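You operate a simulated robot arm through the tools that you are given. There is no shell and no other tool. Be economical: measure what you need, move in short steps, check, and stop when the job is done.

Carry out the task below with a simulated robot arm. There is one attempt and no reset: what you move stays moved.

TASK
The alarm names a dead port: move its lead to port P5.
Fine: clear the alarm, start P5, and put the orange stopper in the dead port.

Only the result counts: the job must be done as asked and must still hold three seconds after the hand-in. Knocking over, shifting, dropping, spilling or breaking anything else fails it. A push-on lid holds only when it is set on centred and level and pressed home; a screw cap is set on level and turned clockwise until tight.

THE ROBOT
A 6-joint arm with a two-finger gripper on a trunk, on a base that drives. Base frame: it is fixed to the floor where the robot stands at the start and does not move with it; the origin is under the middle of the robot, x ahead of it, y to its left, z up. Readings come in mm, degrees, newtons and seconds.
With the tool pointing down near the work surface it reaches from about 100 to 700 mm from the robot's upright axis, wherever it stands. Its first joint turns from -166.0 to 166.0 degrees. Places, roughly: button of port p five [800, -400, 1000]; display of port p five [700, -400, 900]; display of port p four [700, -300, 900]; display of port p one [700, 0, 900]; display of port p six [700, -500, 900]; display of port p three [700, -200, 900]; display of port p two [700, -100, 900]; port p five [700, -400, 800]; port p three [700, -200, 800]; yellow button on the blue tester [800, -500, 1000]. Payload 2.45 kg.
The TCP is the grasp point between the finger pads, 26 mm short of the fingertips. In the tool frame z runs along the fingers and y along their closing line. The gripper opens to 96 mm. The gripper's body begins 69 mm behind the TCP.
Orientation is that of the tool frame in the base frame, as [roll, pitch, yaw] about the fixed x, y, z axes, in that order (R = Rz(yaw) Ry(pitch) Rx(roll)). With the fingers straight down and closing along the base's y, the tool's x points along the base's -x, its y along +y and its z along -z.

THE INTERFACE
- The arm moves only by the tool jog_arm. Its argument "commands" is a list of rows, each an object (a shift or turn left out is 0, a gripper value left out holds the last) with "rotation": the turn, a rotation vector about the base's x, y, z in units of 5 degrees (1.0 is 5 degrees), a list of three; "delta_pos": the shift along the base's x, y, z in units of 20 mm (1.0 is 20 mm), a list of three; "gripper": the gripper command, from -1 (shut) to 1 (fully open), values between in proportion. In form: [{"rotation": [wx, wy, wz], "delta_pos": [dx, dy, dz], "gripper": gripper}, ...]. A call has 1 to 12 rows; each row shifts and turns the commanded pose from where the row before left it. A call with a number of a shift or a turn outside -1 to 1 is refused whole. Each row takes 0.2 s and may step no farther than 50 mm and 8.6 degrees from the row before; otherwise, or with a gripper value out of range, the whole call is refused. A pose out of reach is approached as far as the arm can. The call stops where the force on the tool passes 40 N (or 10 N more than at its start, if that is more) or the arm is blocked; 0.2 s more then pass. The fingers move at their own pace and stop on an object; they squeeze with about 22 N. The grip force told is the motor's: it shows also when the fingers shut on nothing. Time passes only in rows, and 0.2 s behind the last, so rows that do not move let the fingers close. The reply holds the time, the measured pose of the TCP, the force on the tool along the base axes, the opening and the grip force, in the units named above and with some noise, with the torque about the TCP (base axes, N m) and any sound that the robot's microphone picked up.
- Cameras (640 x 400 px; columns grow to the right, rows downward): "scene" is now at [14.1, 119.9, 1167.1]; the picture's right is [-0.34, -0.94, 0.00], its down [-0.16, 0.06, -0.98] and it looks along [0.93, -0.33, -0.17] (base axes); focal length 264 px, centre (320, 200). "wrist" rides on the gripper at [82, 3, -98] in the tool frame; the picture's right is [-0.04, 1.00, 0.00], its down [-0.73, -0.03, -0.68] and it looks along [-0.68, -0.03, 0.73] (tool axes); focal length 256 px, centre (320, 200). There is no depth. A picture from a camera that has moved, and an enlarged one, comes with that camera's place and axes in the base frame and with its lens. The place of the scene camera against the robot may be out by one fixed shift of up to 25 mm in any direction.
- snapshot(camera): a new picture of that camera. No time passes.
- move_column(by): slides the trunk up (or, below 0, down) by that many mm; the arm and the scene camera ride with it, the base frame stays. It gives what a move gives, with no picture.
- drive_base(legs): drives the robot by 1 to 6 legs, each [ahead, turn to the left] in mm and degrees, along the robot's own axes; the way and the turn of a leg run together, so that a leg with both is an arc; at most 1500 mm and 180 degrees a leg. The arm and the cameras ride along, it lands a little off, and it stops where it bumps. It gives what a move gives.
- pan_tilt(pan, tilt): turns the head with the scene camera to pan (to the left, within 155 degrees either way) and tilt (down, from -29 to 69), counted from straight ahead of the robot. It gives what a move gives.
- zoom(camera, box): a new picture of the part [left, top, right, bottom] of that camera's present view, enlarged. No time passes.
- finish_job(): hands the job in; it is judged then, once.

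Go step by step. Nothing tells you exact positions but the pictures and the camera data: compare them with the known pose of the tool, close in by small moves and look again before you grip or let go. The budget is 120 turns and 98 pictures, counting those below and the enlarged ones. Unless the task says otherwise, let go and move clear before handing in, and close with one line.

The tools are called after "Call:" as name(argument=value, ...) on one line, values as JSON. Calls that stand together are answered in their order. jog_arm: Moves the arm, as the interface text tells. Its arguments: {"type":"object","properties":{"commands":{"type":"array"}},"required":["commands"]} The other tools are called the same way: move_column (by) slides the trunk up or down; drive_base (legs) drives the base; pan_tilt (pan, tilt) turns the head that bears the scene camera; snapshot (camera) takes a picture; zoom (camera, box) takes an enlarged picture of a part of a camera's view; finish_job () hands the job in.

At the start:

```text
t: 0.0
ee_pos: [449.3, -25.6, 1000.8]
tcp_rot: [-180.0, 0.1, 180.0]
ft_force: [-0.4, 0.4, 0.0]
moment: [0.02, -0.01, 0.0]
finger_gap: 96.1
grasp_force: 0.1
trunk travel left (down, up): [-150.0, 0.0]
robot x, y, heading: [-1.4, 4.3, -0.0]
head pan, tilt: [-19.8, 10.0]
```

scene: 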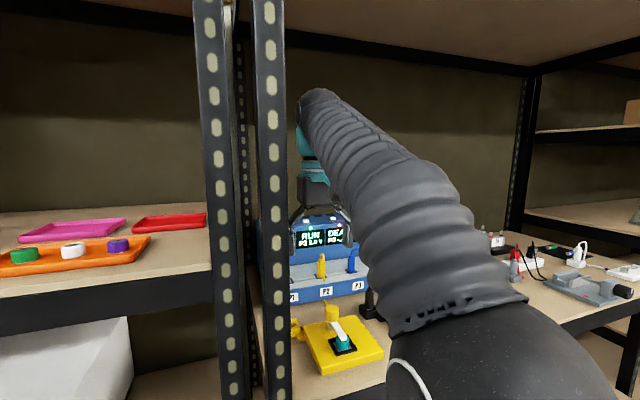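
wrist: 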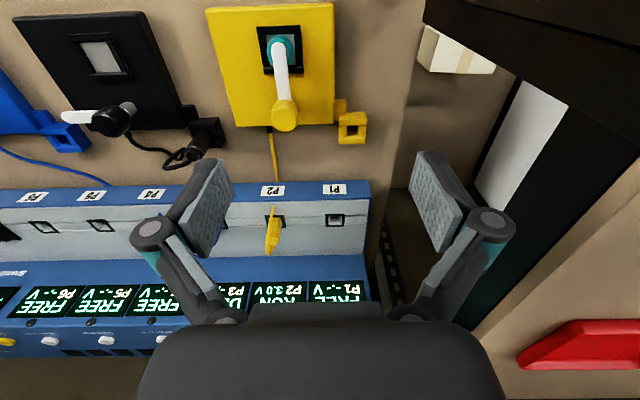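

I see the tester with its ports ahead of the arm; P3's display seems to read DEAD. I'll look more closely with zooms before moving.

Call:
zoom(camera="wrist", box=[0, 160, 380, 400])

Call:
pan_tilt(pan=-35, tilt=20)

Call:
snapshot(camera="scene")

```text
1.67 times, centred on (190, 280) of wrist
camera zoom: at [367.6, -22.7, 1097.7], right [0.04, 1.0, 0.0], down [0.73, -0.03, 0.68], along [0.68, -0.03, -0.73], focal length 427 px, centre (537, 67)
```

zoom: 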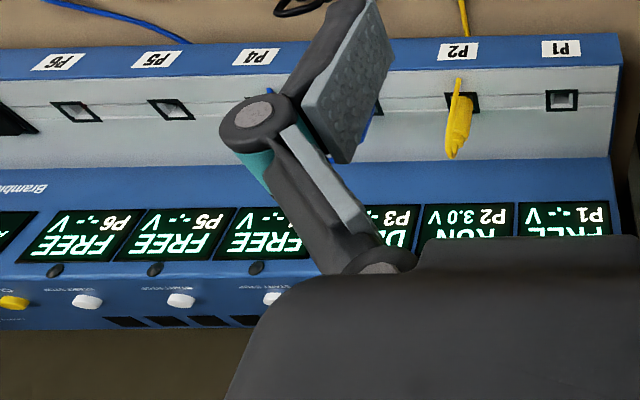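

```text
t: 0.8
ee_pos: [451.1, -25.4, 999.4]
tcp_rot: [180.0, 0.0, -180.0]
ft_force: [-0.3, 0.1, 0.0]
moment: [-0.01, -0.01, 0.04]
finger_gap: 96.0
grasp_force: 0.1
trunk travel left (down, up): [-150.0, 0.0]
robot x, y, heading: [0.2, 4.1, -0.3]
head pan, tilt: [-35.0, 20.0]
```

```text
94 pictures are left
camera scene: at [3.0, 98.0, 1150.9], right [-0.57, -0.82, 0.0], down [-0.28, 0.2, -0.94], along [0.77, -0.54, -0.34], focal length 264 px, centre (320, 200)
```

scene: 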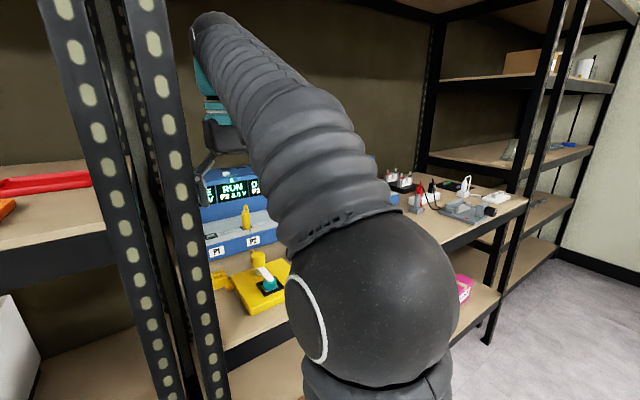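

P3 reads "D…" (dead); its lead is hidden behind a finger. The ports run from about y=-12 (P1) to -470 (P6), so I'll shift the robot to the right to stand opposite P3–P5.

Call:
drive_base(legs=[[-400, 0], [0, -40], [450, 0], [0, 40]])

Call:
pan_tilt(pan=0, tilt=20)

Call:
snapshot(camera="scene")

Call:
snapshot(camera="wrist")

```text
t: 9.3
ee_pos: [398.4, -315.0, 999.9]
tcp_rot: [-180.0, 0.0, -180.0]
ft_force: [0.1, 0.4, -0.6]
moment: [-0.02, -0.03, -0.03]
finger_gap: 95.9
grasp_force: 0.2
trunk travel left (down, up): [-150.0, 0.0]
robot x, y, heading: [-51.2, -291.8, -0.0]
head pan, tilt: [-35.0, 20.0]
```

```text
t: 10.3
ee_pos: [397.4, -314.3, 999.5]
tcp_rot: [-179.9, 0.0, -179.9]
ft_force: [0.6, 0.0, 1.0]
moment: [-0.01, 0.01, -0.01]
finger_gap: 96.0
grasp_force: 0.1
trunk travel left (down, up): [-150.0, 0.0]
robot x, y, heading: [-50.5, -290.2, 0.2]
head pan, tilt: [0.0, 20.0]
```

```text
93 pictures are left
camera scene: at [-32.8, -139.3, 1150.8], right [0.0, -1.0, 0.0], down [-0.34, 0.0, -0.94], along [0.94, 0.0, -0.34], focal length 264 px, centre (320, 200)
```

scene: 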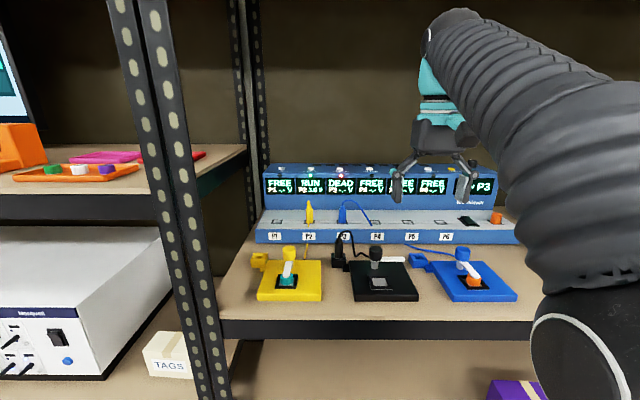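

```text
92 pictures are left
camera wrist: at [315.4, -312.5, 1097.7], right [0.04, 1.0, 0.0], down [0.73, -0.03, 0.68], along [0.68, -0.03, -0.73], focal length 256 px, centre (320, 200)
```

wrist: 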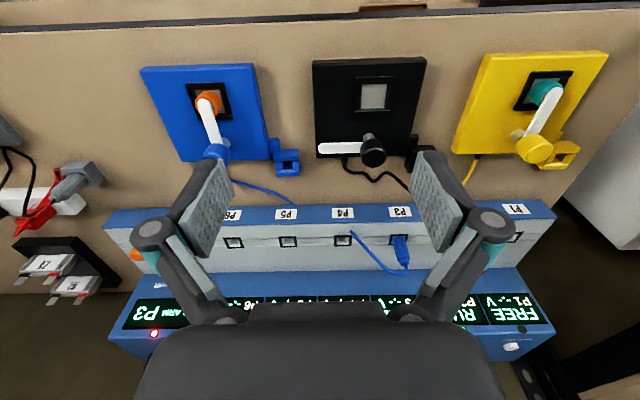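

Call:
zoom(camera="scene", box=[240, 150, 400, 250])

Call:
zoom(camera="scene", box=[380, 150, 540, 250])

Call:
zoom(camera="wrist", box=[100, 180, 420, 380])

```text
4.00 times, centred on (320, 200) of scene
camera zoom: at [-32.8, -139.3, 1150.8], right [0.0, -1.0, 0.0], down [-0.34, 0.0, -0.94], along [0.94, 0.0, -0.34], focal length 1056 px, centre (320, 200)
```

zoom: 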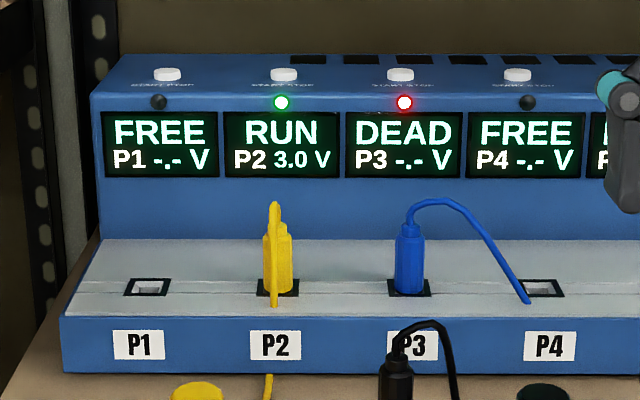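

```text
4.00 times, centred on (460, 200) of scene
camera zoom: at [-32.8, -139.3, 1150.8], right [0.0, -1.0, 0.0], down [-0.34, 0.0, -0.94], along [0.94, 0.0, -0.34], focal length 1056 px, centre (-240, 200)
```

zoom: 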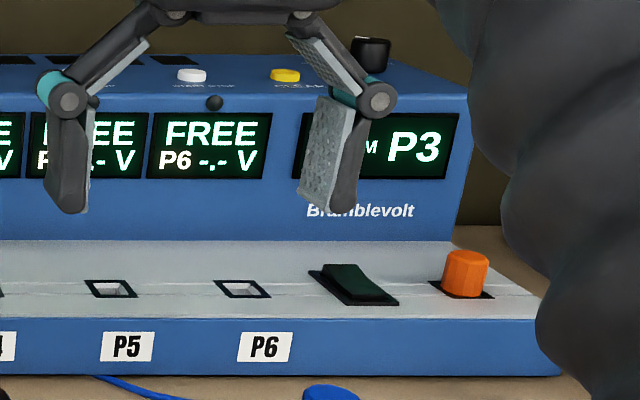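

```text
2.00 times, centred on (260, 280) of wrist
camera zoom: at [315.4, -312.5, 1097.7], right [0.04, 1.0, 0.0], down [0.73, -0.03, 0.68], along [0.68, -0.03, -0.73], focal length 512 px, centre (440, 40)
```

zoom: 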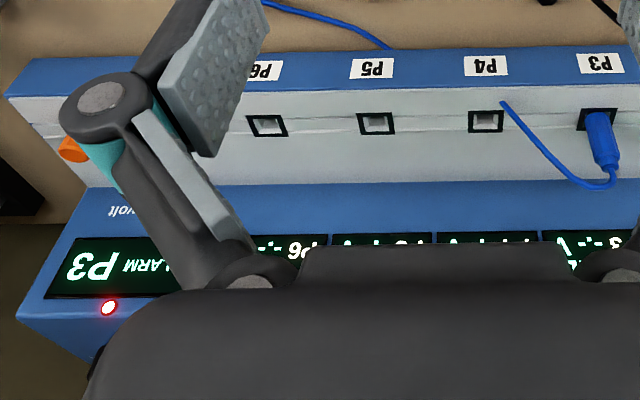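

The blue lead is in the dead port P3 (about [655,-197,832]). P5 is at about [654,-381,832], and the orange stopper is parked at the right end of the ledge. I need to stand closer, so I'll check the clearance to the rack first.

Call:
pan_tilt(pan=25, tilt=69)

Call:
snapshot(camera="scene")

```text
t: 11.5
ee_pos: [397.4, -315.1, 1000.1]
tcp_rot: [-180.0, 0.0, -179.9]
ft_force: [-0.3, 0.1, 0.7]
moment: [0.0, -0.04, -0.02]
finger_gap: 95.9
grasp_force: 0.0
trunk travel left (down, up): [-150.0, 0.0]
robot x, y, heading: [-53.6, -288.9, -0.1]
head pan, tilt: [25.0, 68.8]
```

```text
88 pictures are left
camera scene: at [-75.3, -115.7, 1083.3], right [0.42, -0.91, 0.0], down [-0.84, -0.4, -0.36], along [0.33, 0.15, -0.93], focal length 264 px, centre (320, 200)
```

scene: 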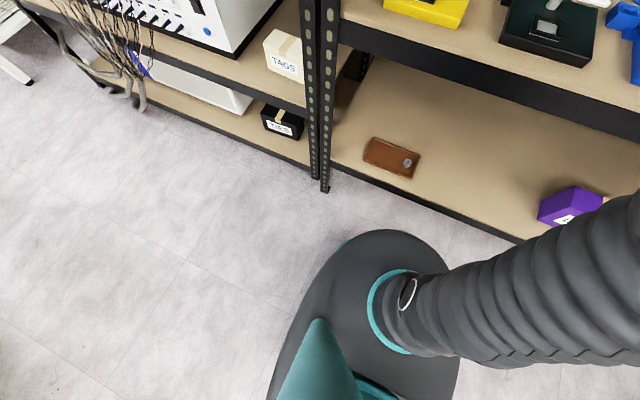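

The base front appears well short of the rack posts (x≈360). I'll drive 110 mm ahead.

Call:
drive_base(legs=[[110, 0]])

Call:
snapshot(camera="scene")

Call:
snapshot(camera="wrist")

```text
t: 12.7
ee_pos: [507.4, -314.5, 999.2]
tcp_rot: [179.9, 0.0, -179.9]
ft_force: [0.7, 0.1, 0.0]
moment: [0.01, 0.01, -0.01]
finger_gap: 95.7
grasp_force: 0.0
trunk travel left (down, up): [-150.0, 0.0]
robot x, y, heading: [59.0, -294.0, 0.2]
head pan, tilt: [25.0, 68.8]
```

```text
87 pictures are left
camera scene: at [35.1, -115.5, 1083.3], right [0.42, -0.91, 0.0], down [-0.84, -0.4, -0.36], along [0.33, 0.15, -0.93], focal length 264 px, centre (320, 200)
```

scene: 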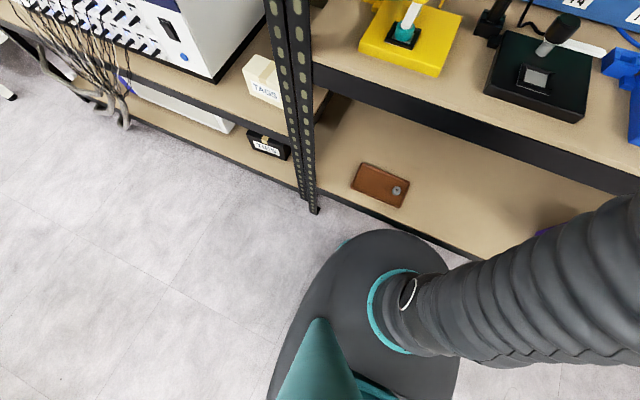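

```text
86 pictures are left
camera wrist: at [425.8, -312.3, 1097.7], right [0.04, 1.0, 0.0], down [0.73, -0.03, 0.68], along [0.68, -0.03, -0.73], focal length 256 px, centre (320, 200)
```

wrist: 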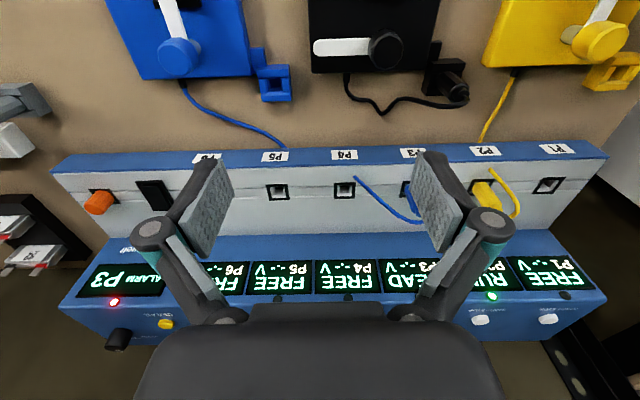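

The base is placed well. Next I'll bring the gripper above P3 at the same height, turning it to close along x so that the lead's cable (leaving toward −y) passes between the fingers.

Call:
jog_arm(commands=[{"rotation": [0, 0, -1], "delta_pos": [0.4, 0.325, 0], "gripper": 0.3}, {"rotation": [0, 0, -1], "delta_pos": [0.4, 0.325, 0]}, {"rotation": [0, 0, -1], "delta_pos": [0.4, 0.325, 0]}, {"rotation": [0, 0, -1], "delta_pos": [0.4, 0.325, 0]}, {"rotation": [0, 0, -1], "delta_pos": [0.4, 0.325, 0]}, {"rotation": [0, 0, -1], "delta_pos": [0.4, 0.325, 0]}, {"rotation": [0, 0, -1], "delta_pos": [0.4, 0.325, 0]}, {"rotation": [0, 0, -1], "delta_pos": [0.4, 0.325, 0]}, {"rotation": [0, 0, -1], "delta_pos": [0.4, 0.325, 0]}])

Call:
jog_arm(commands=[{"rotation": [0, 0, -1], "delta_pos": [0.4, 0.325, 0]}, {"rotation": [0, 0, -1], "delta_pos": [0.4, 0.325, 0]}, {"rotation": [0, 0, -1], "delta_pos": [0.4, 0.325, 0]}, {"rotation": [0, 0, -1], "delta_pos": [0.4, 0.325, 0]}, {"rotation": [0, 0, -1], "delta_pos": [0.4, 0.325, 0]}, {"rotation": [0, 0, -1], "delta_pos": [0.4, 0.325, 0]}, {"rotation": [0, 0, -1], "delta_pos": [0.4, 0.325, 0]}, {"rotation": [0, 0, -1], "delta_pos": [0.4, 0.325, 0]}, {"rotation": [0, 0, -1], "delta_pos": [0.4, 0.325, 0]}])

Call:
snapshot(camera="wrist")

Call:
pan_tilt(pan=-5, tilt=20)

Call:
snapshot(camera="scene")

```text
t: 14.7
ee_pos: [576.7, -255.1, 990.7]
tcp_rot: [179.8, 0.1, 134.9]
ft_force: [0.9, -0.5, 0.2]
moment: [-0.02, 0.0, 0.05]
finger_gap: 62.6
grasp_force: 0.1
out of reach, approached as far as the arm can: row 7, 9
trunk travel left (down, up): [-150.0, 0.0]
robot x, y, heading: [59.4, -287.9, 0.1]
head pan, tilt: [25.0, 68.8]
```

```text
t: 16.7
ee_pos: [636.4, -199.9, 964.0]
tcp_rot: [179.7, -0.1, 90.1]
ft_force: [-0.7, -0.6, 0.6]
moment: [0.02, -0.01, -0.02]
finger_gap: 62.3
grasp_force: 0.0
out of reach, approached as far as the arm can: row 2, 4, 5, 6, 7, 8, 9
trunk travel left (down, up): [-150.0, 0.0]
robot x, y, heading: [54.0, -290.4, -0.2]
head pan, tilt: [25.0, 68.8]
```

```text
85 pictures are left
camera wrist: at [639.3, -119.0, 1061.7], right [1.0, -0.04, 0.01], down [-0.03, -0.73, 0.68], along [-0.02, -0.68, -0.73], focal length 256 px, centre (320, 200)
```

wrist: 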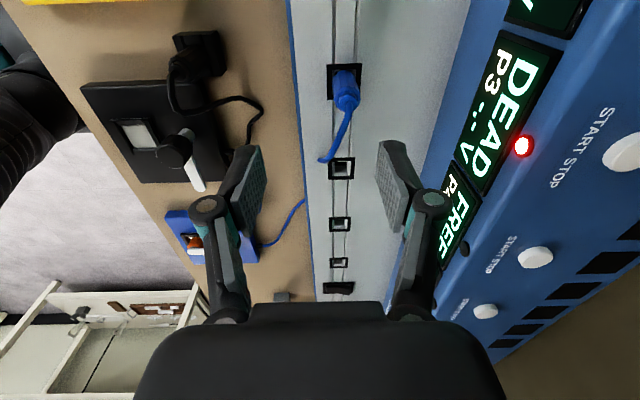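

```text
t: 17.9
ee_pos: [636.1, -200.2, 963.7]
tcp_rot: [179.7, 0.0, 90.3]
ft_force: [-0.2, -0.1, 0.6]
moment: [0.0, -0.02, 0.02]
finger_gap: 62.4
grasp_force: 0.0
trunk travel left (down, up): [-150.0, 0.0]
robot x, y, heading: [54.8, -289.3, 0.2]
head pan, tilt: [-5.0, 20.0]
```

```text
84 pictures are left
camera scene: at [77.3, -147.0, 1150.7], right [-0.08, -1.0, 0.0], down [-0.34, 0.03, -0.94], along [0.94, -0.08, -0.34], focal length 264 px, centre (320, 200)
```

scene: 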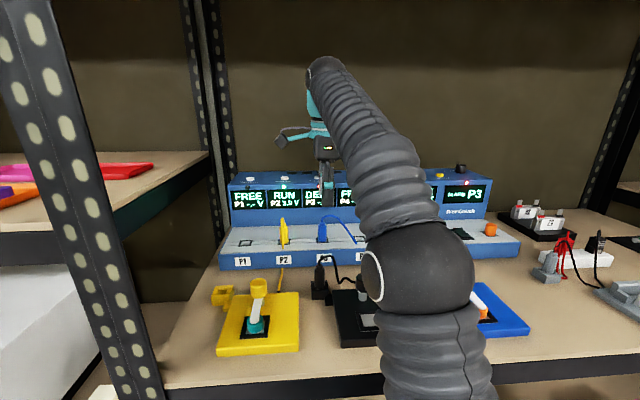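

The arm was at its reach limit at this height, so lower will be better. P3 computes to about [657,-196]; I'll descend a little toward it and check.

Call:
jog_arm(commands=[{"delta_pos": [0.3, 0.1, -1]}, {"delta_pos": [0.3, 0, -1]}, {}])

Call:
snapshot(camera="wrist")

Call:
zoom(camera="scene", box=[260, 130, 420, 230])

```text
t: 18.7
ee_pos: [648.3, -197.9, 923.7]
tcp_rot: [179.9, 0.0, 90.1]
ft_force: [-0.2, 0.3, 0.2]
moment: [0.03, -0.02, 0.01]
finger_gap: 62.3
grasp_force: 0.0
trunk travel left (down, up): [-150.0, 0.0]
robot x, y, heading: [54.9, -288.3, 0.1]
head pan, tilt: [-5.0, 20.0]
```

```text
83 pictures are left
camera wrist: at [651.5, -117.0, 1021.3], right [1.0, -0.04, 0.0], down [-0.03, -0.73, 0.68], along [-0.03, -0.68, -0.73], focal length 256 px, centre (320, 200)
```

wrist: 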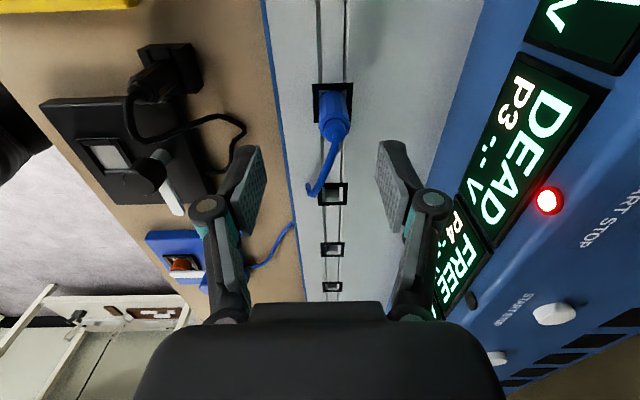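

```text
4.00 times, centred on (340, 180) of scene
camera zoom: at [77.3, -147.1, 1150.8], right [-0.08, -1.0, 0.0], down [-0.34, 0.03, -0.94], along [0.94, -0.08, -0.34], focal length 1056 px, centre (240, 280)
```

zoom: 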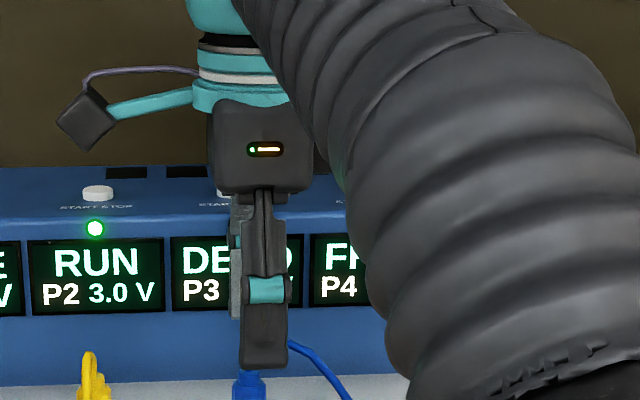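

The plug computes to about [658,-193], with its top near z 880. I'll centre on it and go down to straddle it.

Call:
jog_arm(commands=[{"delta_pos": [0.5, 0.25, -0.5]}, {"delta_pos": [0, 0, -0.7]}, {"delta_pos": [0, 0, -0.7]}, {}])

Call:
snapshot(camera="wrist")

Call:
zoom(camera="scene", box=[260, 150, 420, 250])

```text
t: 19.7
ee_pos: [659.5, -193.6, 886.5]
tcp_rot: [-180.0, 0.0, 90.2]
ft_force: [1.0, 0.4, -0.3]
moment: [0.0, 0.0, -0.04]
finger_gap: 62.3
grasp_force: 0.0
trunk travel left (down, up): [-150.0, 0.0]
robot x, y, heading: [57.4, -289.0, -0.0]
head pan, tilt: [-5.0, 20.0]
```

```text
81 pictures are left
camera wrist: at [661.8, -111.9, 984.0], right [1.0, -0.04, 0.0], down [-0.03, -0.73, 0.68], along [-0.03, -0.68, -0.73], focal length 256 px, centre (320, 200)
```

wrist: 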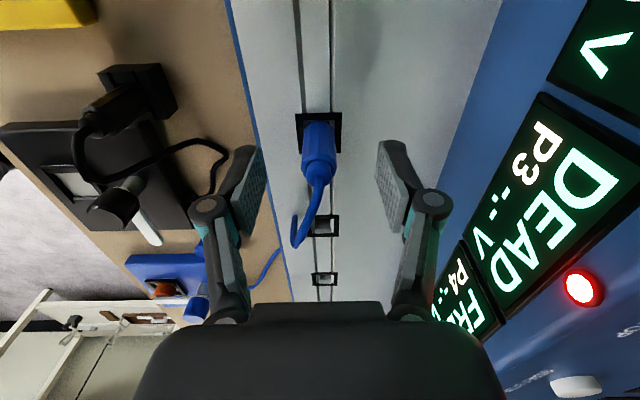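

```text
4.00 times, centred on (340, 200) of scene
camera zoom: at [77.3, -147.0, 1150.8], right [-0.08, -1.0, 0.0], down [-0.34, 0.03, -0.94], along [0.94, -0.08, -0.34], focal length 1056 px, centre (240, 200)
```

zoom: 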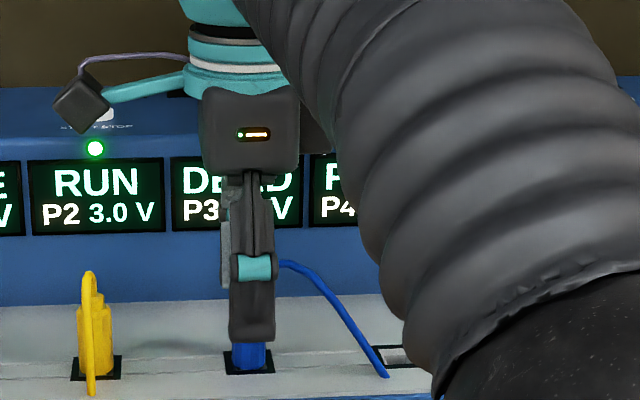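

Centred on the plug in both views. I'll go down 18 mm and close.

Call:
jog_arm(commands=[{"delta_pos": [-0.05, 0, -0.45]}, {"delta_pos": [0, 0, -0.45]}, {}, {"gripper": -1}, {"gripper": -1}, {"gripper": -1}, {"gripper": -1}])

Call:
snapshot(camera="wrist")

Call:
zoom(camera="scene", box=[260, 150, 420, 250])

```text
t: 21.3
ee_pos: [657.6, -192.4, 867.6]
tcp_rot: [180.0, -0.1, 90.1]
ft_force: [0.1, -0.1, 1.5]
moment: [0.0, -0.01, 0.0]
finger_gap: 18.6
grasp_force: 22.1
trunk travel left (down, up): [-150.0, 0.0]
robot x, y, heading: [54.2, -290.7, 0.1]
head pan, tilt: [-5.0, 20.0]
```

```text
79 pictures are left
camera wrist: at [660.8, -111.7, 965.5], right [1.0, -0.04, 0.0], down [-0.03, -0.73, 0.68], along [-0.03, -0.68, -0.73], focal length 256 px, centre (320, 200)
```

wrist: 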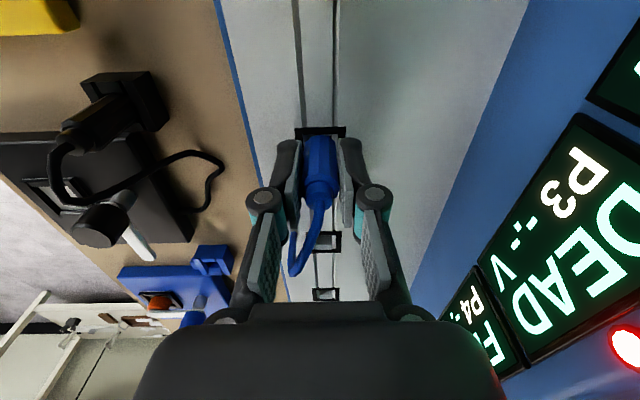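

```text
4.00 times, centred on (340, 200) of scene
camera zoom: at [77.3, -147.1, 1150.8], right [-0.08, -1.0, 0.0], down [-0.34, 0.03, -0.94], along [0.94, -0.08, -0.34], focal length 1056 px, centre (240, 200)
```

zoom: 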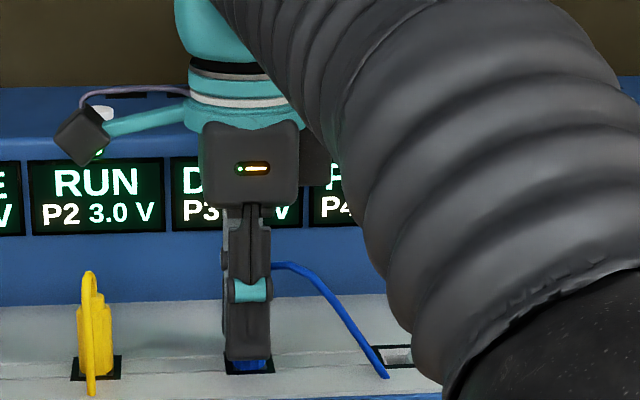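

The plug is gripped (18.6 mm) with low side force. I'll pull it straight up.

Call:
jog_arm(commands=[{"delta_pos": [0, 0, 0.4]}, {"delta_pos": [0, 0, 0.4]}, {"delta_pos": [0, 0, 0.6]}, {"delta_pos": [0, 0, 0.6]}, {}])

Call:
snapshot(camera="wrist")

Call:
zoom(camera="scene", box=[220, 130, 420, 255])

```text
t: 22.5
ee_pos: [657.4, -192.1, 908.3]
tcp_rot: [180.0, 0.0, 90.2]
ft_force: [0.2, 0.1, 1.0]
moment: [0.02, -0.01, 0.0]
finger_gap: 18.4
grasp_force: 22.1
trunk travel left (down, up): [-150.0, 0.0]
robot x, y, heading: [58.2, -290.4, 0.1]
head pan, tilt: [-5.0, 20.0]
```

```text
77 pictures are left
camera wrist: at [660.8, -111.6, 1005.3], right [1.0, -0.04, 0.0], down [-0.03, -0.73, 0.68], along [-0.03, -0.68, -0.73], focal length 256 px, centre (320, 200)
```

wrist: 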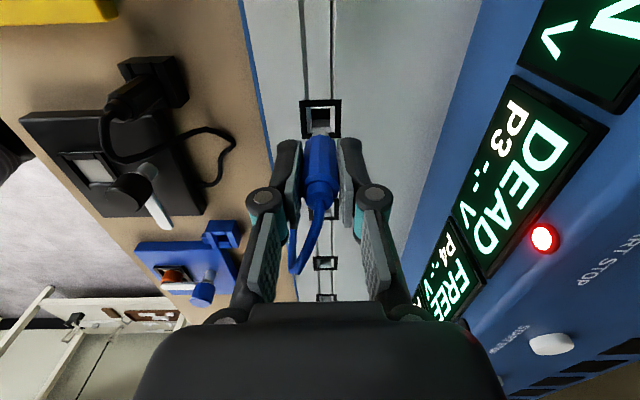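

```text
3.20 times, centred on (320, 192) of scene
camera zoom: at [77.3, -147.0, 1150.8], right [-0.08, -1.0, 0.0], down [-0.34, 0.03, -0.94], along [0.94, -0.08, -0.34], focal length 845 px, centre (320, 224)
```

zoom: 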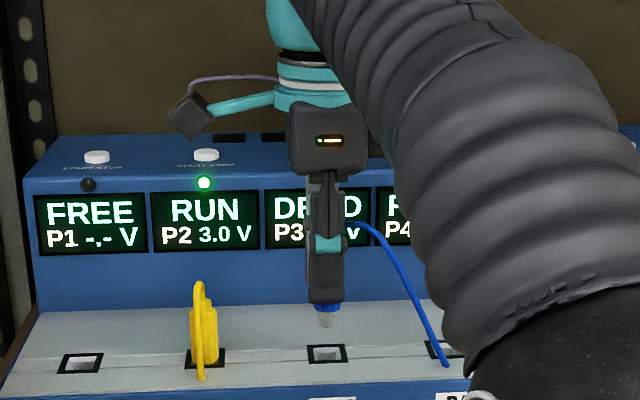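

The plug is out and clear by about 35 mm. I'll carry it 184 mm in −y to above P5.

Call:
jog_arm(commands=[{"delta_pos": [0, -0.92, 0]}, {"delta_pos": [0, -0.92, 0]}, {"delta_pos": [0, -0.92, 0]}, {"delta_pos": [0, -0.92, 0]}, {"delta_pos": [0, -0.92, 0]}, {"delta_pos": [0, -0.92, 0]}, {"delta_pos": [0, -0.92, 0]}, {"delta_pos": [0, -0.92, 0]}, {"delta_pos": [0, -0.92, 0]}, {"delta_pos": [0, -0.92, 0]}, {}])

Call:
snapshot(camera="wrist")

Call:
snapshot(camera="scene")

```text
t: 24.9
ee_pos: [657.9, -376.7, 907.4]
tcp_rot: [-180.0, -0.1, 90.1]
ft_force: [0.2, -0.6, -0.7]
moment: [0.03, 0.02, -0.01]
finger_gap: 18.7
grasp_force: 22.0
trunk travel left (down, up): [-150.0, 0.0]
robot x, y, heading: [58.1, -292.4, -0.0]
head pan, tilt: [-5.0, 20.0]
```

```text
75 pictures are left
camera wrist: at [661.0, -295.5, 1005.6], right [1.0, -0.04, 0.0], down [-0.03, -0.73, 0.68], along [-0.03, -0.68, -0.73], focal length 256 px, centre (320, 200)
```

wrist: 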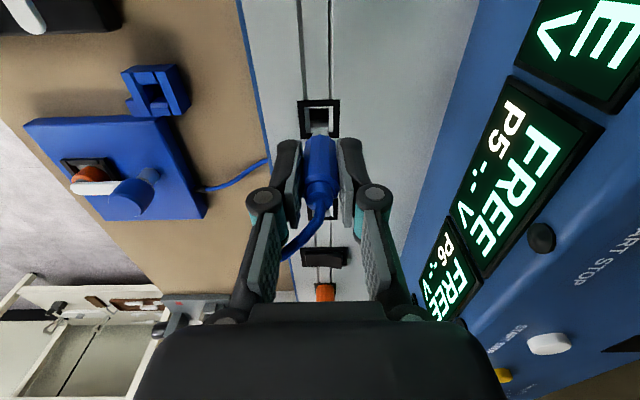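

```text
74 pictures are left
camera scene: at [77.3, -147.1, 1150.8], right [-0.08, -1.0, 0.0], down [-0.34, 0.03, -0.94], along [0.94, -0.08, -0.34], focal length 264 px, centre (320, 200)
```

scene: 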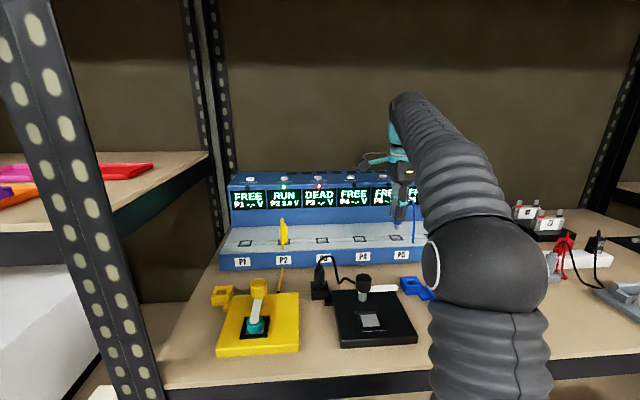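

Call:
zoom(camera="wrist", box=[270, 80, 370, 143])

Call:
zoom(camera="scene", box=[350, 170, 430, 265])

```text
6.35 times, centred on (320, 112) of wrist
camera zoom: at [661.0, -295.5, 1005.6], right [1.0, -0.04, 0.0], down [-0.03, -0.73, 0.68], along [-0.03, -0.68, -0.73], focal length 1625 px, centre (320, 762)
```

zoom: 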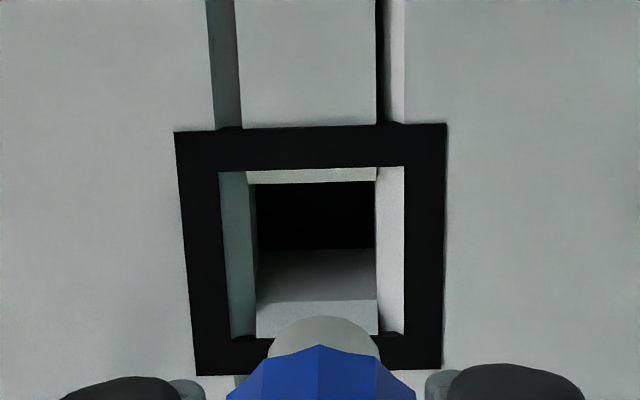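

```text
4.21 times, centred on (390, 218) of scene
camera zoom: at [77.3, -147.1, 1150.8], right [-0.08, -1.0, 0.0], down [-0.34, 0.03, -0.94], along [0.94, -0.08, -0.34], focal length 1112 px, centre (25, 126)
```

zoom: 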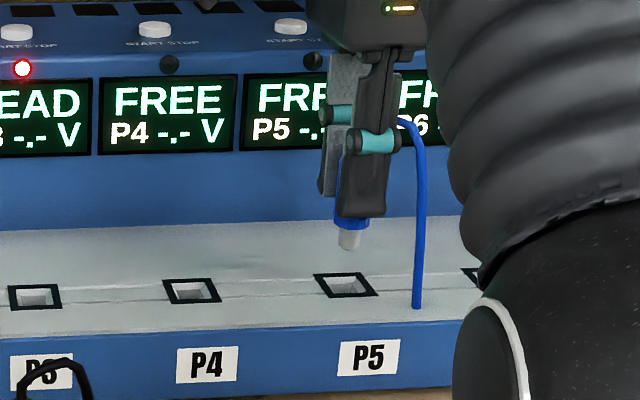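

P5's socket appears about 1 mm toward −x from the plug's line and roughly centred in y. I'll correct and lower slowly, watching the force.

Call:
jog_arm(commands=[{"delta_pos": [-0.05, -0.03, -0.5]}, {"delta_pos": [0, 0, -0.4]}, {}])

Call:
zoom(camera="wrist", box=[270, 80, 370, 143])

Call:
zoom(camera="scene", box=[370, 210, 430, 250])

```text
t: 25.7
ee_pos: [657.6, -375.9, 890.5]
tcp_rot: [180.0, 0.0, 90.1]
ft_force: [0.2, -0.3, -0.4]
moment: [0.0, 0.02, 0.02]
finger_gap: 18.4
grasp_force: 22.2
trunk travel left (down, up): [-150.0, 0.0]
robot x, y, heading: [54.8, -288.9, 0.1]
head pan, tilt: [-5.0, 20.0]
```

```text
6.35 times, centred on (320, 112) of wrist
camera zoom: at [659.7, -295.9, 987.4], right [1.0, -0.04, 0.0], down [-0.03, -0.73, 0.68], along [-0.03, -0.68, -0.73], focal length 1625 px, centre (320, 762)
```

zoom: 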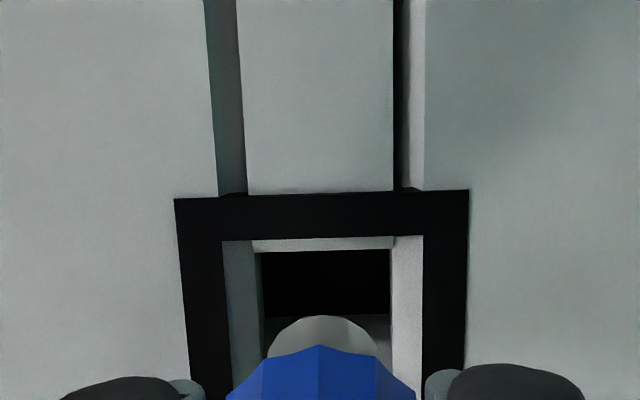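

```text
10.00 times, centred on (400, 230) of scene
camera zoom: at [77.3, -147.1, 1150.8], right [-0.08, -1.0, 0.0], down [-0.34, 0.03, -0.94], along [0.94, -0.08, -0.34], focal length 2641 px, centre (-480, -100)
```

zoom: 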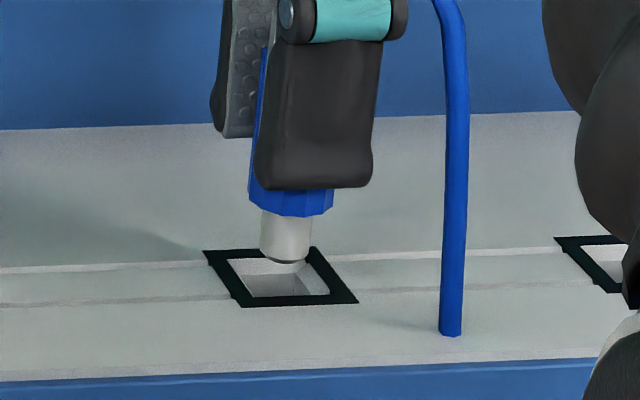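

Aligned within about half a millimetre in both views. Lowering into the socket.

Call:
jog_arm(commands=[{"delta_pos": [0, 0.02, -0.3]}, {"delta_pos": [0, 0, -0.3]}, {"delta_pos": [0, 0, -0.3]}, {"delta_pos": [0, 0, -0.2]}, {}])

Call:
zoom(camera="scene", box=[350, 170, 430, 265])

```text
t: 26.9
ee_pos: [655.5, -376.6, 866.7]
tcp_rot: [179.9, 0.1, 90.2]
ft_force: [-0.4, 0.6, 3.2]
moment: [0.0, 0.01, 0.01]
finger_gap: 18.5
grasp_force: 22.2
trunk travel left (down, up): [-150.0, 0.0]
robot x, y, heading: [60.3, -290.8, 0.1]
head pan, tilt: [-5.0, 20.0]
```

```text
4.21 times, centred on (390, 218) of scene
camera zoom: at [77.2, -147.2, 1150.9], right [-0.09, -1.0, 0.0], down [-0.34, 0.03, -0.94], along [0.94, -0.08, -0.34], focal length 1112 px, centre (25, 126)
```

zoom: 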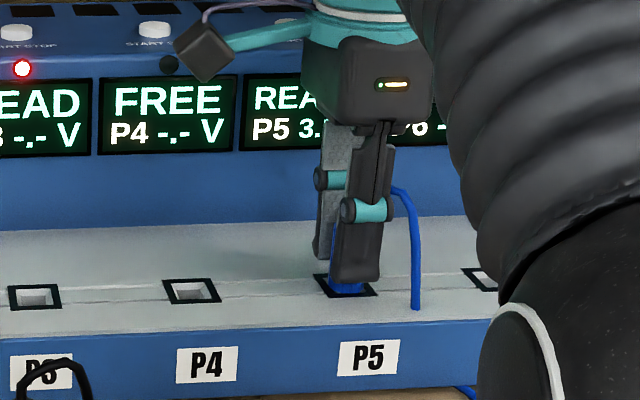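

P5 shows READY. I'll press a touch more to seat it, then let go and rise.

Call:
jog_arm(commands=[{"delta_pos": [0, 0, -0.1]}, {"delta_pos": [0, 0, -0.1]}, {}])

Call:
jog_arm(commands=[{"gripper": 0.1}, {"gripper": 0.1}, {}, {"delta_pos": [0, 0, 0.7]}, {"delta_pos": [0, 0, 1]}, {"delta_pos": [0, 0, 1]}, {"delta_pos": [0, 0, 0.8]}])

Call:
snapshot(camera="wrist")

Call:
zoom(camera="scene", box=[340, 160, 500, 260])

```text
t: 27.7
ee_pos: [657.1, -376.0, 864.2]
tcp_rot: [180.0, -0.1, 90.0]
ft_force: [6.5, -0.5, 19.8]
moment: [-0.05, -0.16, 0.03]
finger_gap: 18.6
grasp_force: 22.1
trunk travel left (down, up): [-150.0, 0.0]
robot x, y, heading: [55.4, -289.9, 0.1]
head pan, tilt: [-5.0, 20.0]
```

```text
t: 29.3
ee_pos: [656.1, -376.6, 933.1]
tcp_rot: [-179.9, 0.0, 90.1]
ft_force: [0.1, 1.0, 0.0]
moment: [0.02, 0.01, -0.01]
finger_gap: 52.9
grasp_force: 0.1
trunk travel left (down, up): [-150.0, 0.0]
robot x, y, heading: [58.4, -291.0, -0.2]
head pan, tilt: [-5.0, 20.0]
```

```text
68 pictures are left
camera wrist: at [659.8, -295.6, 1031.0], right [1.0, -0.04, 0.0], down [-0.03, -0.73, 0.68], along [-0.03, -0.68, -0.73], focal length 256 px, centre (320, 200)
```

wrist: 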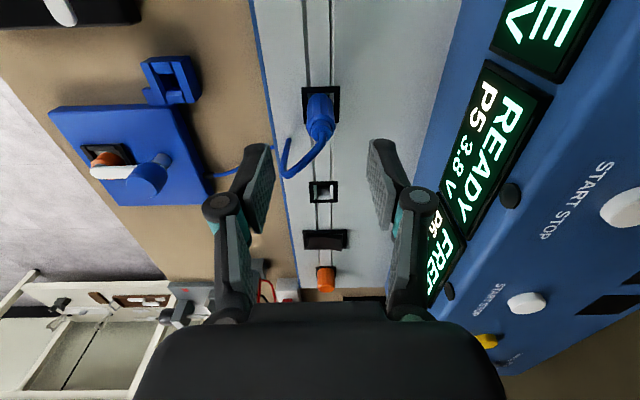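

```text
4.00 times, centred on (420, 210) of scene
camera zoom: at [77.3, -147.2, 1150.8], right [-0.08, -1.0, 0.0], down [-0.34, 0.03, -0.94], along [0.94, -0.08, -0.34], focal length 1056 px, centre (-80, 160)
```

zoom: 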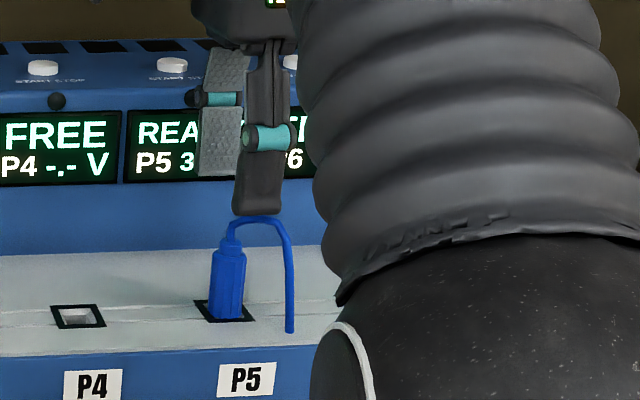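

The lead sits in P5, which reads READY 3.8 V. Next come the buttons: yellow CLEAR at about [792,-549,951] and P5 START at about [791,-380,951]. For reach, I'll turn the tool back to its forward yaw, go above the yellow button's line and tilt the fingers forward, closed.

Call:
jog_arm(commands=[{"rotation": [0, 0, 1], "delta_pos": [-0.3, 0, 0.2], "gripper": -1}, {"rotation": [0, 0, 1], "delta_pos": [-0.3, 0, 0.2]}, {"rotation": [0, 0, 1], "delta_pos": [-0.3, 0, 0.2]}, {"rotation": [0, 0, 1], "delta_pos": [-0.3, 0, 0.2]}, {"rotation": [0, 0, 1], "delta_pos": [-0.3, 0, 0.2]}, {"rotation": [0, 0, 1], "delta_pos": [-0.3, 0, 0.2]}, {"rotation": [0, 0, 1], "delta_pos": [-0.3, 0, 0.2]}, {"rotation": [0, 0, 1], "delta_pos": [-0.3, 0, 0.2]}, {"rotation": [0, 0, 1], "delta_pos": [-0.3, 0, 0.2]}])

Call:
jog_arm(commands=[{"rotation": [0, 0, 1], "delta_pos": [0, -0.95, 0]}, {"rotation": [0, 0, 1], "delta_pos": [0, -0.95, 0]}, {"rotation": [0, 0, 1], "delta_pos": [0, -0.95, 0]}, {"rotation": [0, 0, 1], "delta_pos": [0, -0.95, 0]}, {"rotation": [0, 0, 1], "delta_pos": [0, -0.95, 0]}, {"rotation": [0, 0, 1], "delta_pos": [0, -0.95, 0]}, {"rotation": [0, 0, 1], "delta_pos": [0, -0.95, 0]}, {"rotation": [0, 0, 1], "delta_pos": [0, -0.95, 0]}, {"rotation": [0, 0, 1], "delta_pos": [0, -0.95, 0]}])

Call:
jog_arm(commands=[{"rotation": [0, -1, 0], "delta_pos": [0, 0, 0.2]}, {"rotation": [0, -1, 0], "delta_pos": [0, 0, 0.2]}, {"rotation": [0, -1, 0], "delta_pos": [0, 0, 0.2]}, {"rotation": [0, -1, 0], "delta_pos": [0, 0, 0.2]}, {"rotation": [0, -1, 0]}, {"rotation": [0, -1, 0]}, {"rotation": [0, -1, 0]}, {"rotation": [0, -1, 0]}, {"rotation": [0, -1, 0]}, {}])

Call:
snapshot(camera="wrist")

Call:
snapshot(camera="scene")

```text
t: 31.3
ee_pos: [602.1, -376.7, 968.9]
tcp_rot: [180.0, 0.1, 135.1]
ft_force: [-0.6, 0.0, 0.4]
moment: [0.0, 0.0, 0.02]
finger_gap: 0.1
grasp_force: 22.1
trunk travel left (down, up): [-150.0, 0.0]
robot x, y, heading: [58.6, -290.9, -0.1]
head pan, tilt: [-5.0, 20.0]
```

```text
t: 33.3
ee_pos: [595.9, -544.9, 955.6]
tcp_rot: [-179.9, 0.2, -179.8]
ft_force: [0.8, 0.0, -0.2]
moment: [0.0, -0.01, 0.01]
finger_gap: 0.1
grasp_force: 21.7
out of reach, approached as far as the arm can: row 6, 7, 8, 9
trunk travel left (down, up): [-150.0, 0.0]
robot x, y, heading: [57.5, -286.4, 0.1]
head pan, tilt: [-5.0, 20.0]
```

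```text
t: 35.5
ee_pos: [596.3, -543.7, 971.4]
tcp_rot: [-179.9, 45.0, -179.8]
ft_force: [-0.7, -0.1, 0.3]
moment: [-0.01, -0.02, 0.0]
finger_gap: 0.0
grasp_force: 22.1
trunk travel left (down, up): [-150.0, 0.0]
robot x, y, heading: [58.3, -288.8, 0.1]
head pan, tilt: [-5.0, 20.0]
```

```text
66 pictures are left
camera wrist: at [468.2, -542.0, 982.4], right [0.03, 1.0, 0.03], down [0.04, -0.03, 1.0], along [1.0, -0.03, -0.04], focal length 256 px, centre (320, 200)
```

wrist: 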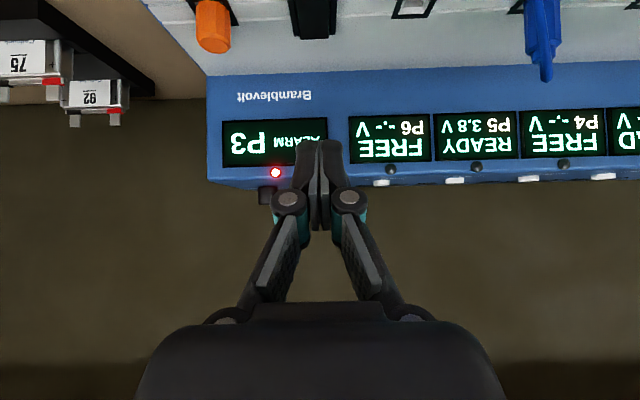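

```text
65 pictures are left
camera scene: at [77.2, -147.2, 1150.8], right [-0.08, -1.0, 0.0], down [-0.34, 0.03, -0.94], along [0.94, -0.08, -0.34], focal length 264 px, centre (320, 200)
```

scene: 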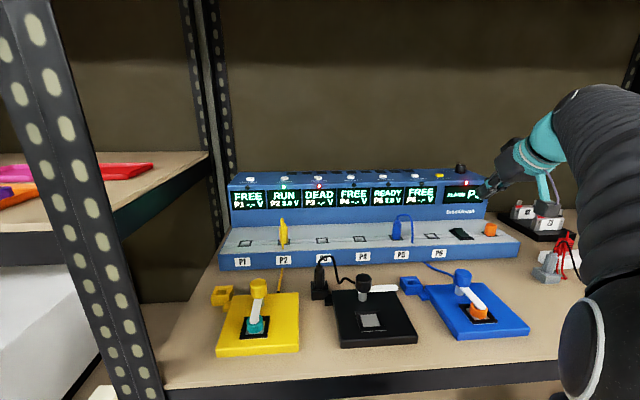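

Yellow CLEAR is at y≈−549 and P5 START at y≈−382. I'll tilt to 60° for reach and approach above the yellow button.

Call:
jog_arm(commands=[{"rotation": [0, -1, 0], "delta_pos": [0, 0, 0.8]}, {"rotation": [0, -1, 0], "delta_pos": [0, 0, 0.8]}, {"rotation": [0, -1, 0], "delta_pos": [0, 0, 0]}, {"delta_pos": [1, -0.1, 0]}, {"delta_pos": [1, -0.1, 0]}, {"delta_pos": [1, 0, 0]}, {"delta_pos": [1, 0, 0]}, {"delta_pos": [1, 0, 0]}, {"delta_pos": [1, 0, 0]}, {"delta_pos": [1, 0, 0]}, {"delta_pos": [1, 0, 0]}, {}])

Call:
snapshot(camera="wrist")

Call:
zoom(camera="scene", box=[400, 140, 520, 215])

```text
t: 38.1
ee_pos: [757.6, -549.5, 1002.2]
tcp_rot: [-179.8, 60.0, -179.7]
ft_force: [0.8, 0.9, -0.3]
moment: [-0.02, -0.04, -0.02]
finger_gap: 0.1
grasp_force: 22.0
trunk travel left (down, up): [-150.0, 0.0]
robot x, y, heading: [59.4, -289.0, -0.3]
head pan, tilt: [-5.0, 20.0]
```

```text
64 pictures are left
camera wrist: at [630.1, -546.8, 980.9], right [0.02, 1.0, 0.03], down [-0.22, -0.03, 0.97], along [0.97, -0.03, 0.22], focal length 256 px, centre (320, 200)
```

wrist: 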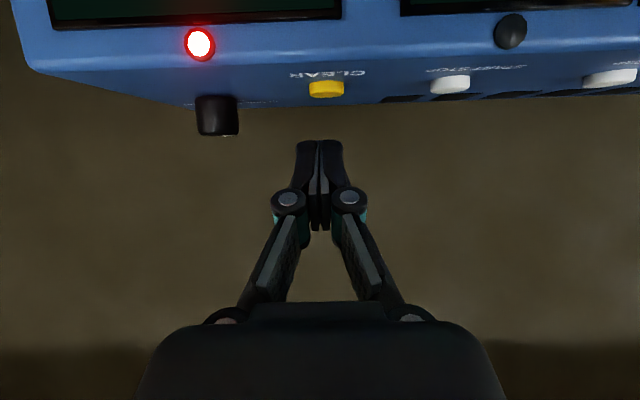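

```text
5.33 times, centred on (460, 178) of scene
camera zoom: at [77.2, -147.2, 1150.8], right [-0.08, -1.0, 0.0], down [-0.34, 0.03, -0.94], along [0.94, -0.08, -0.34], focal length 1408 px, centre (-427, 320)
```

zoom: 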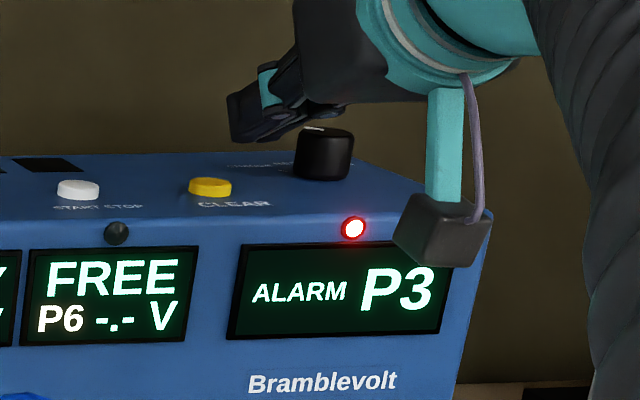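

The fingers are a few mm right of the button. I'll move forward 18 mm, shift 3 mm left and come down partway.

Call:
jog_arm(commands=[{"delta_pos": [0.9, 0.17, 0]}, {"delta_pos": [0, 0, -0.7]}, {}])

Call:
zoom(camera="wrist", box=[220, 20, 420, 200])

Call:
zoom(camera="scene", box=[400, 140, 520, 215])

```text
t: 38.9
ee_pos: [775.3, -546.2, 989.6]
tcp_rot: [-179.8, 59.9, -179.7]
ft_force: [0.3, 0.4, -0.6]
moment: [0.04, 0.02, -0.01]
finger_gap: 0.2
grasp_force: 21.8
trunk travel left (down, up): [-150.0, 0.0]
robot x, y, heading: [55.5, -292.0, 0.2]
head pan, tilt: [-5.0, 20.0]
```

```text
2.22 times, centred on (320, 110) of wrist
camera zoom: at [647.8, -543.2, 967.0], right [0.02, 1.0, 0.03], down [-0.22, -0.03, 0.97], along [0.98, -0.03, 0.22], focal length 569 px, centre (320, 400)
```

zoom: 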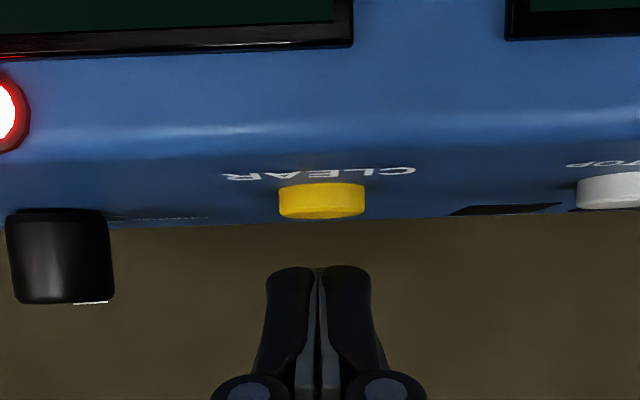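

```text
5.33 times, centred on (460, 178) of scene
camera zoom: at [77.3, -147.2, 1150.8], right [-0.08, -1.0, 0.0], down [-0.34, 0.03, -0.94], along [0.94, -0.08, -0.34], focal length 1408 px, centre (-427, 320)
```

zoom: 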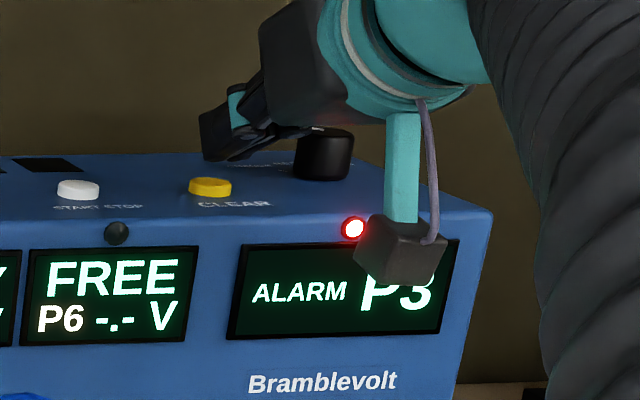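

Aligned in both views. Pressing down gently.

Call:
jog_arm(commands=[{"delta_pos": [0, 0, -0.4]}, {"delta_pos": [0, 0, -0.25]}, {"delta_pos": [0, 0, -0.2]}, {}])

Call:
zoom(camera="scene", box=[400, 140, 520, 215])

```text
t: 39.9
ee_pos: [773.0, -545.4, 972.0]
tcp_rot: [-179.7, 60.1, -179.7]
ft_force: [0.7, -0.2, 5.2]
moment: [0.03, -0.15, 0.01]
finger_gap: 6.1
grasp_force: 28.2
trunk travel left (down, up): [-150.0, 0.0]
robot x, y, heading: [56.5, -293.5, 0.2]
head pan, tilt: [-5.0, 20.0]
heard: click
```

```text
5.33 times, centred on (460, 178) of scene
camera zoom: at [77.1, -147.1, 1150.9], right [-0.08, -1.0, 0.0], down [-0.34, 0.03, -0.94], along [0.94, -0.08, -0.34], focal length 1408 px, centre (-427, 320)
```

zoom: 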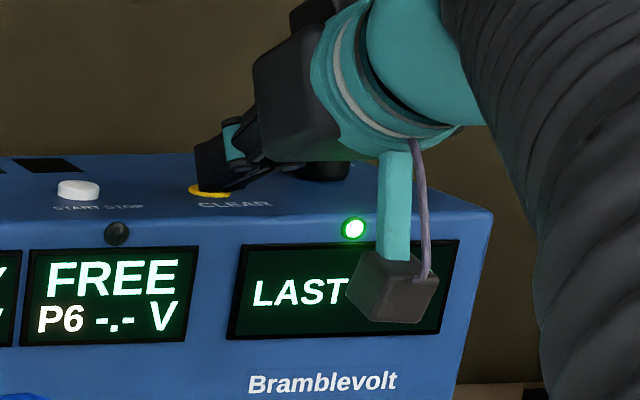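

The alarm is cleared (click, green light). I'll rise and move over to the P5 start button.

Call:
jog_arm(commands=[{"delta_pos": [0, 0, 0.75]}, {"delta_pos": [0, 0, 0.75]}, {"delta_pos": [0, 0.93, 0]}, {"delta_pos": [0, 0.93, 0]}, {"delta_pos": [0, 0.93, 0]}, {"delta_pos": [0, 0.93, 0]}, {"delta_pos": [0, 0.93, 0]}, {"delta_pos": [0, 0.93, 0]}, {"delta_pos": [0, 0.93, 0]}, {"delta_pos": [0, 0.93, 0]}, {"delta_pos": [0, 0.93, -0.7]}, {}])

Call:
zoom(camera="wrist", box=[220, 20, 420, 200])

Call:
zoom(camera="scene", box=[340, 140, 500, 240])

```text
t: 42.5
ee_pos: [773.9, -378.5, 987.4]
tcp_rot: [-179.8, 60.0, -179.8]
ft_force: [-0.1, 0.4, -0.2]
moment: [-0.01, -0.02, -0.01]
finger_gap: 0.0
grasp_force: 28.5
trunk travel left (down, up): [-150.0, 0.0]
robot x, y, heading: [56.8, -289.9, -0.0]
head pan, tilt: [-5.0, 20.0]
```

```text
2.22 times, centred on (320, 110) of wrist
camera zoom: at [647.7, -375.3, 966.0], right [0.02, 1.0, 0.03], down [-0.22, -0.03, 0.97], along [0.98, -0.03, 0.22], focal length 569 px, centre (320, 400)
```

zoom: 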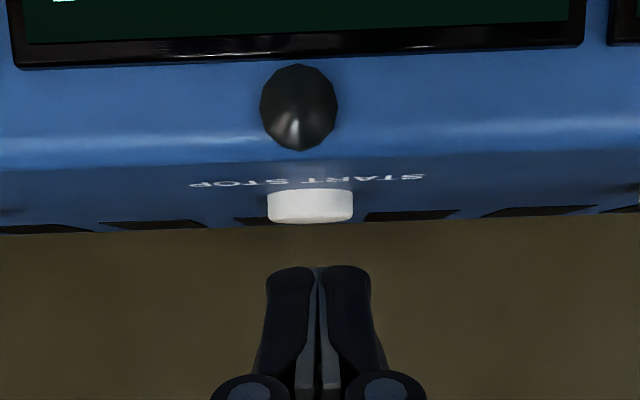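

```text
4.00 times, centred on (420, 190) of scene
camera zoom: at [77.3, -147.2, 1150.8], right [-0.08, -1.0, 0.0], down [-0.34, 0.03, -0.94], along [0.94, -0.08, -0.34], focal length 1056 px, centre (-80, 240)
```

zoom: 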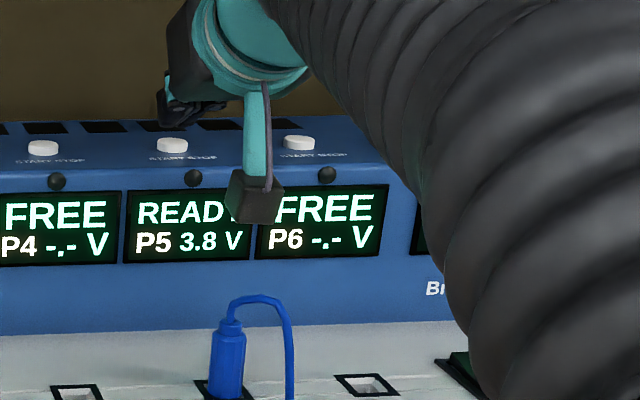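

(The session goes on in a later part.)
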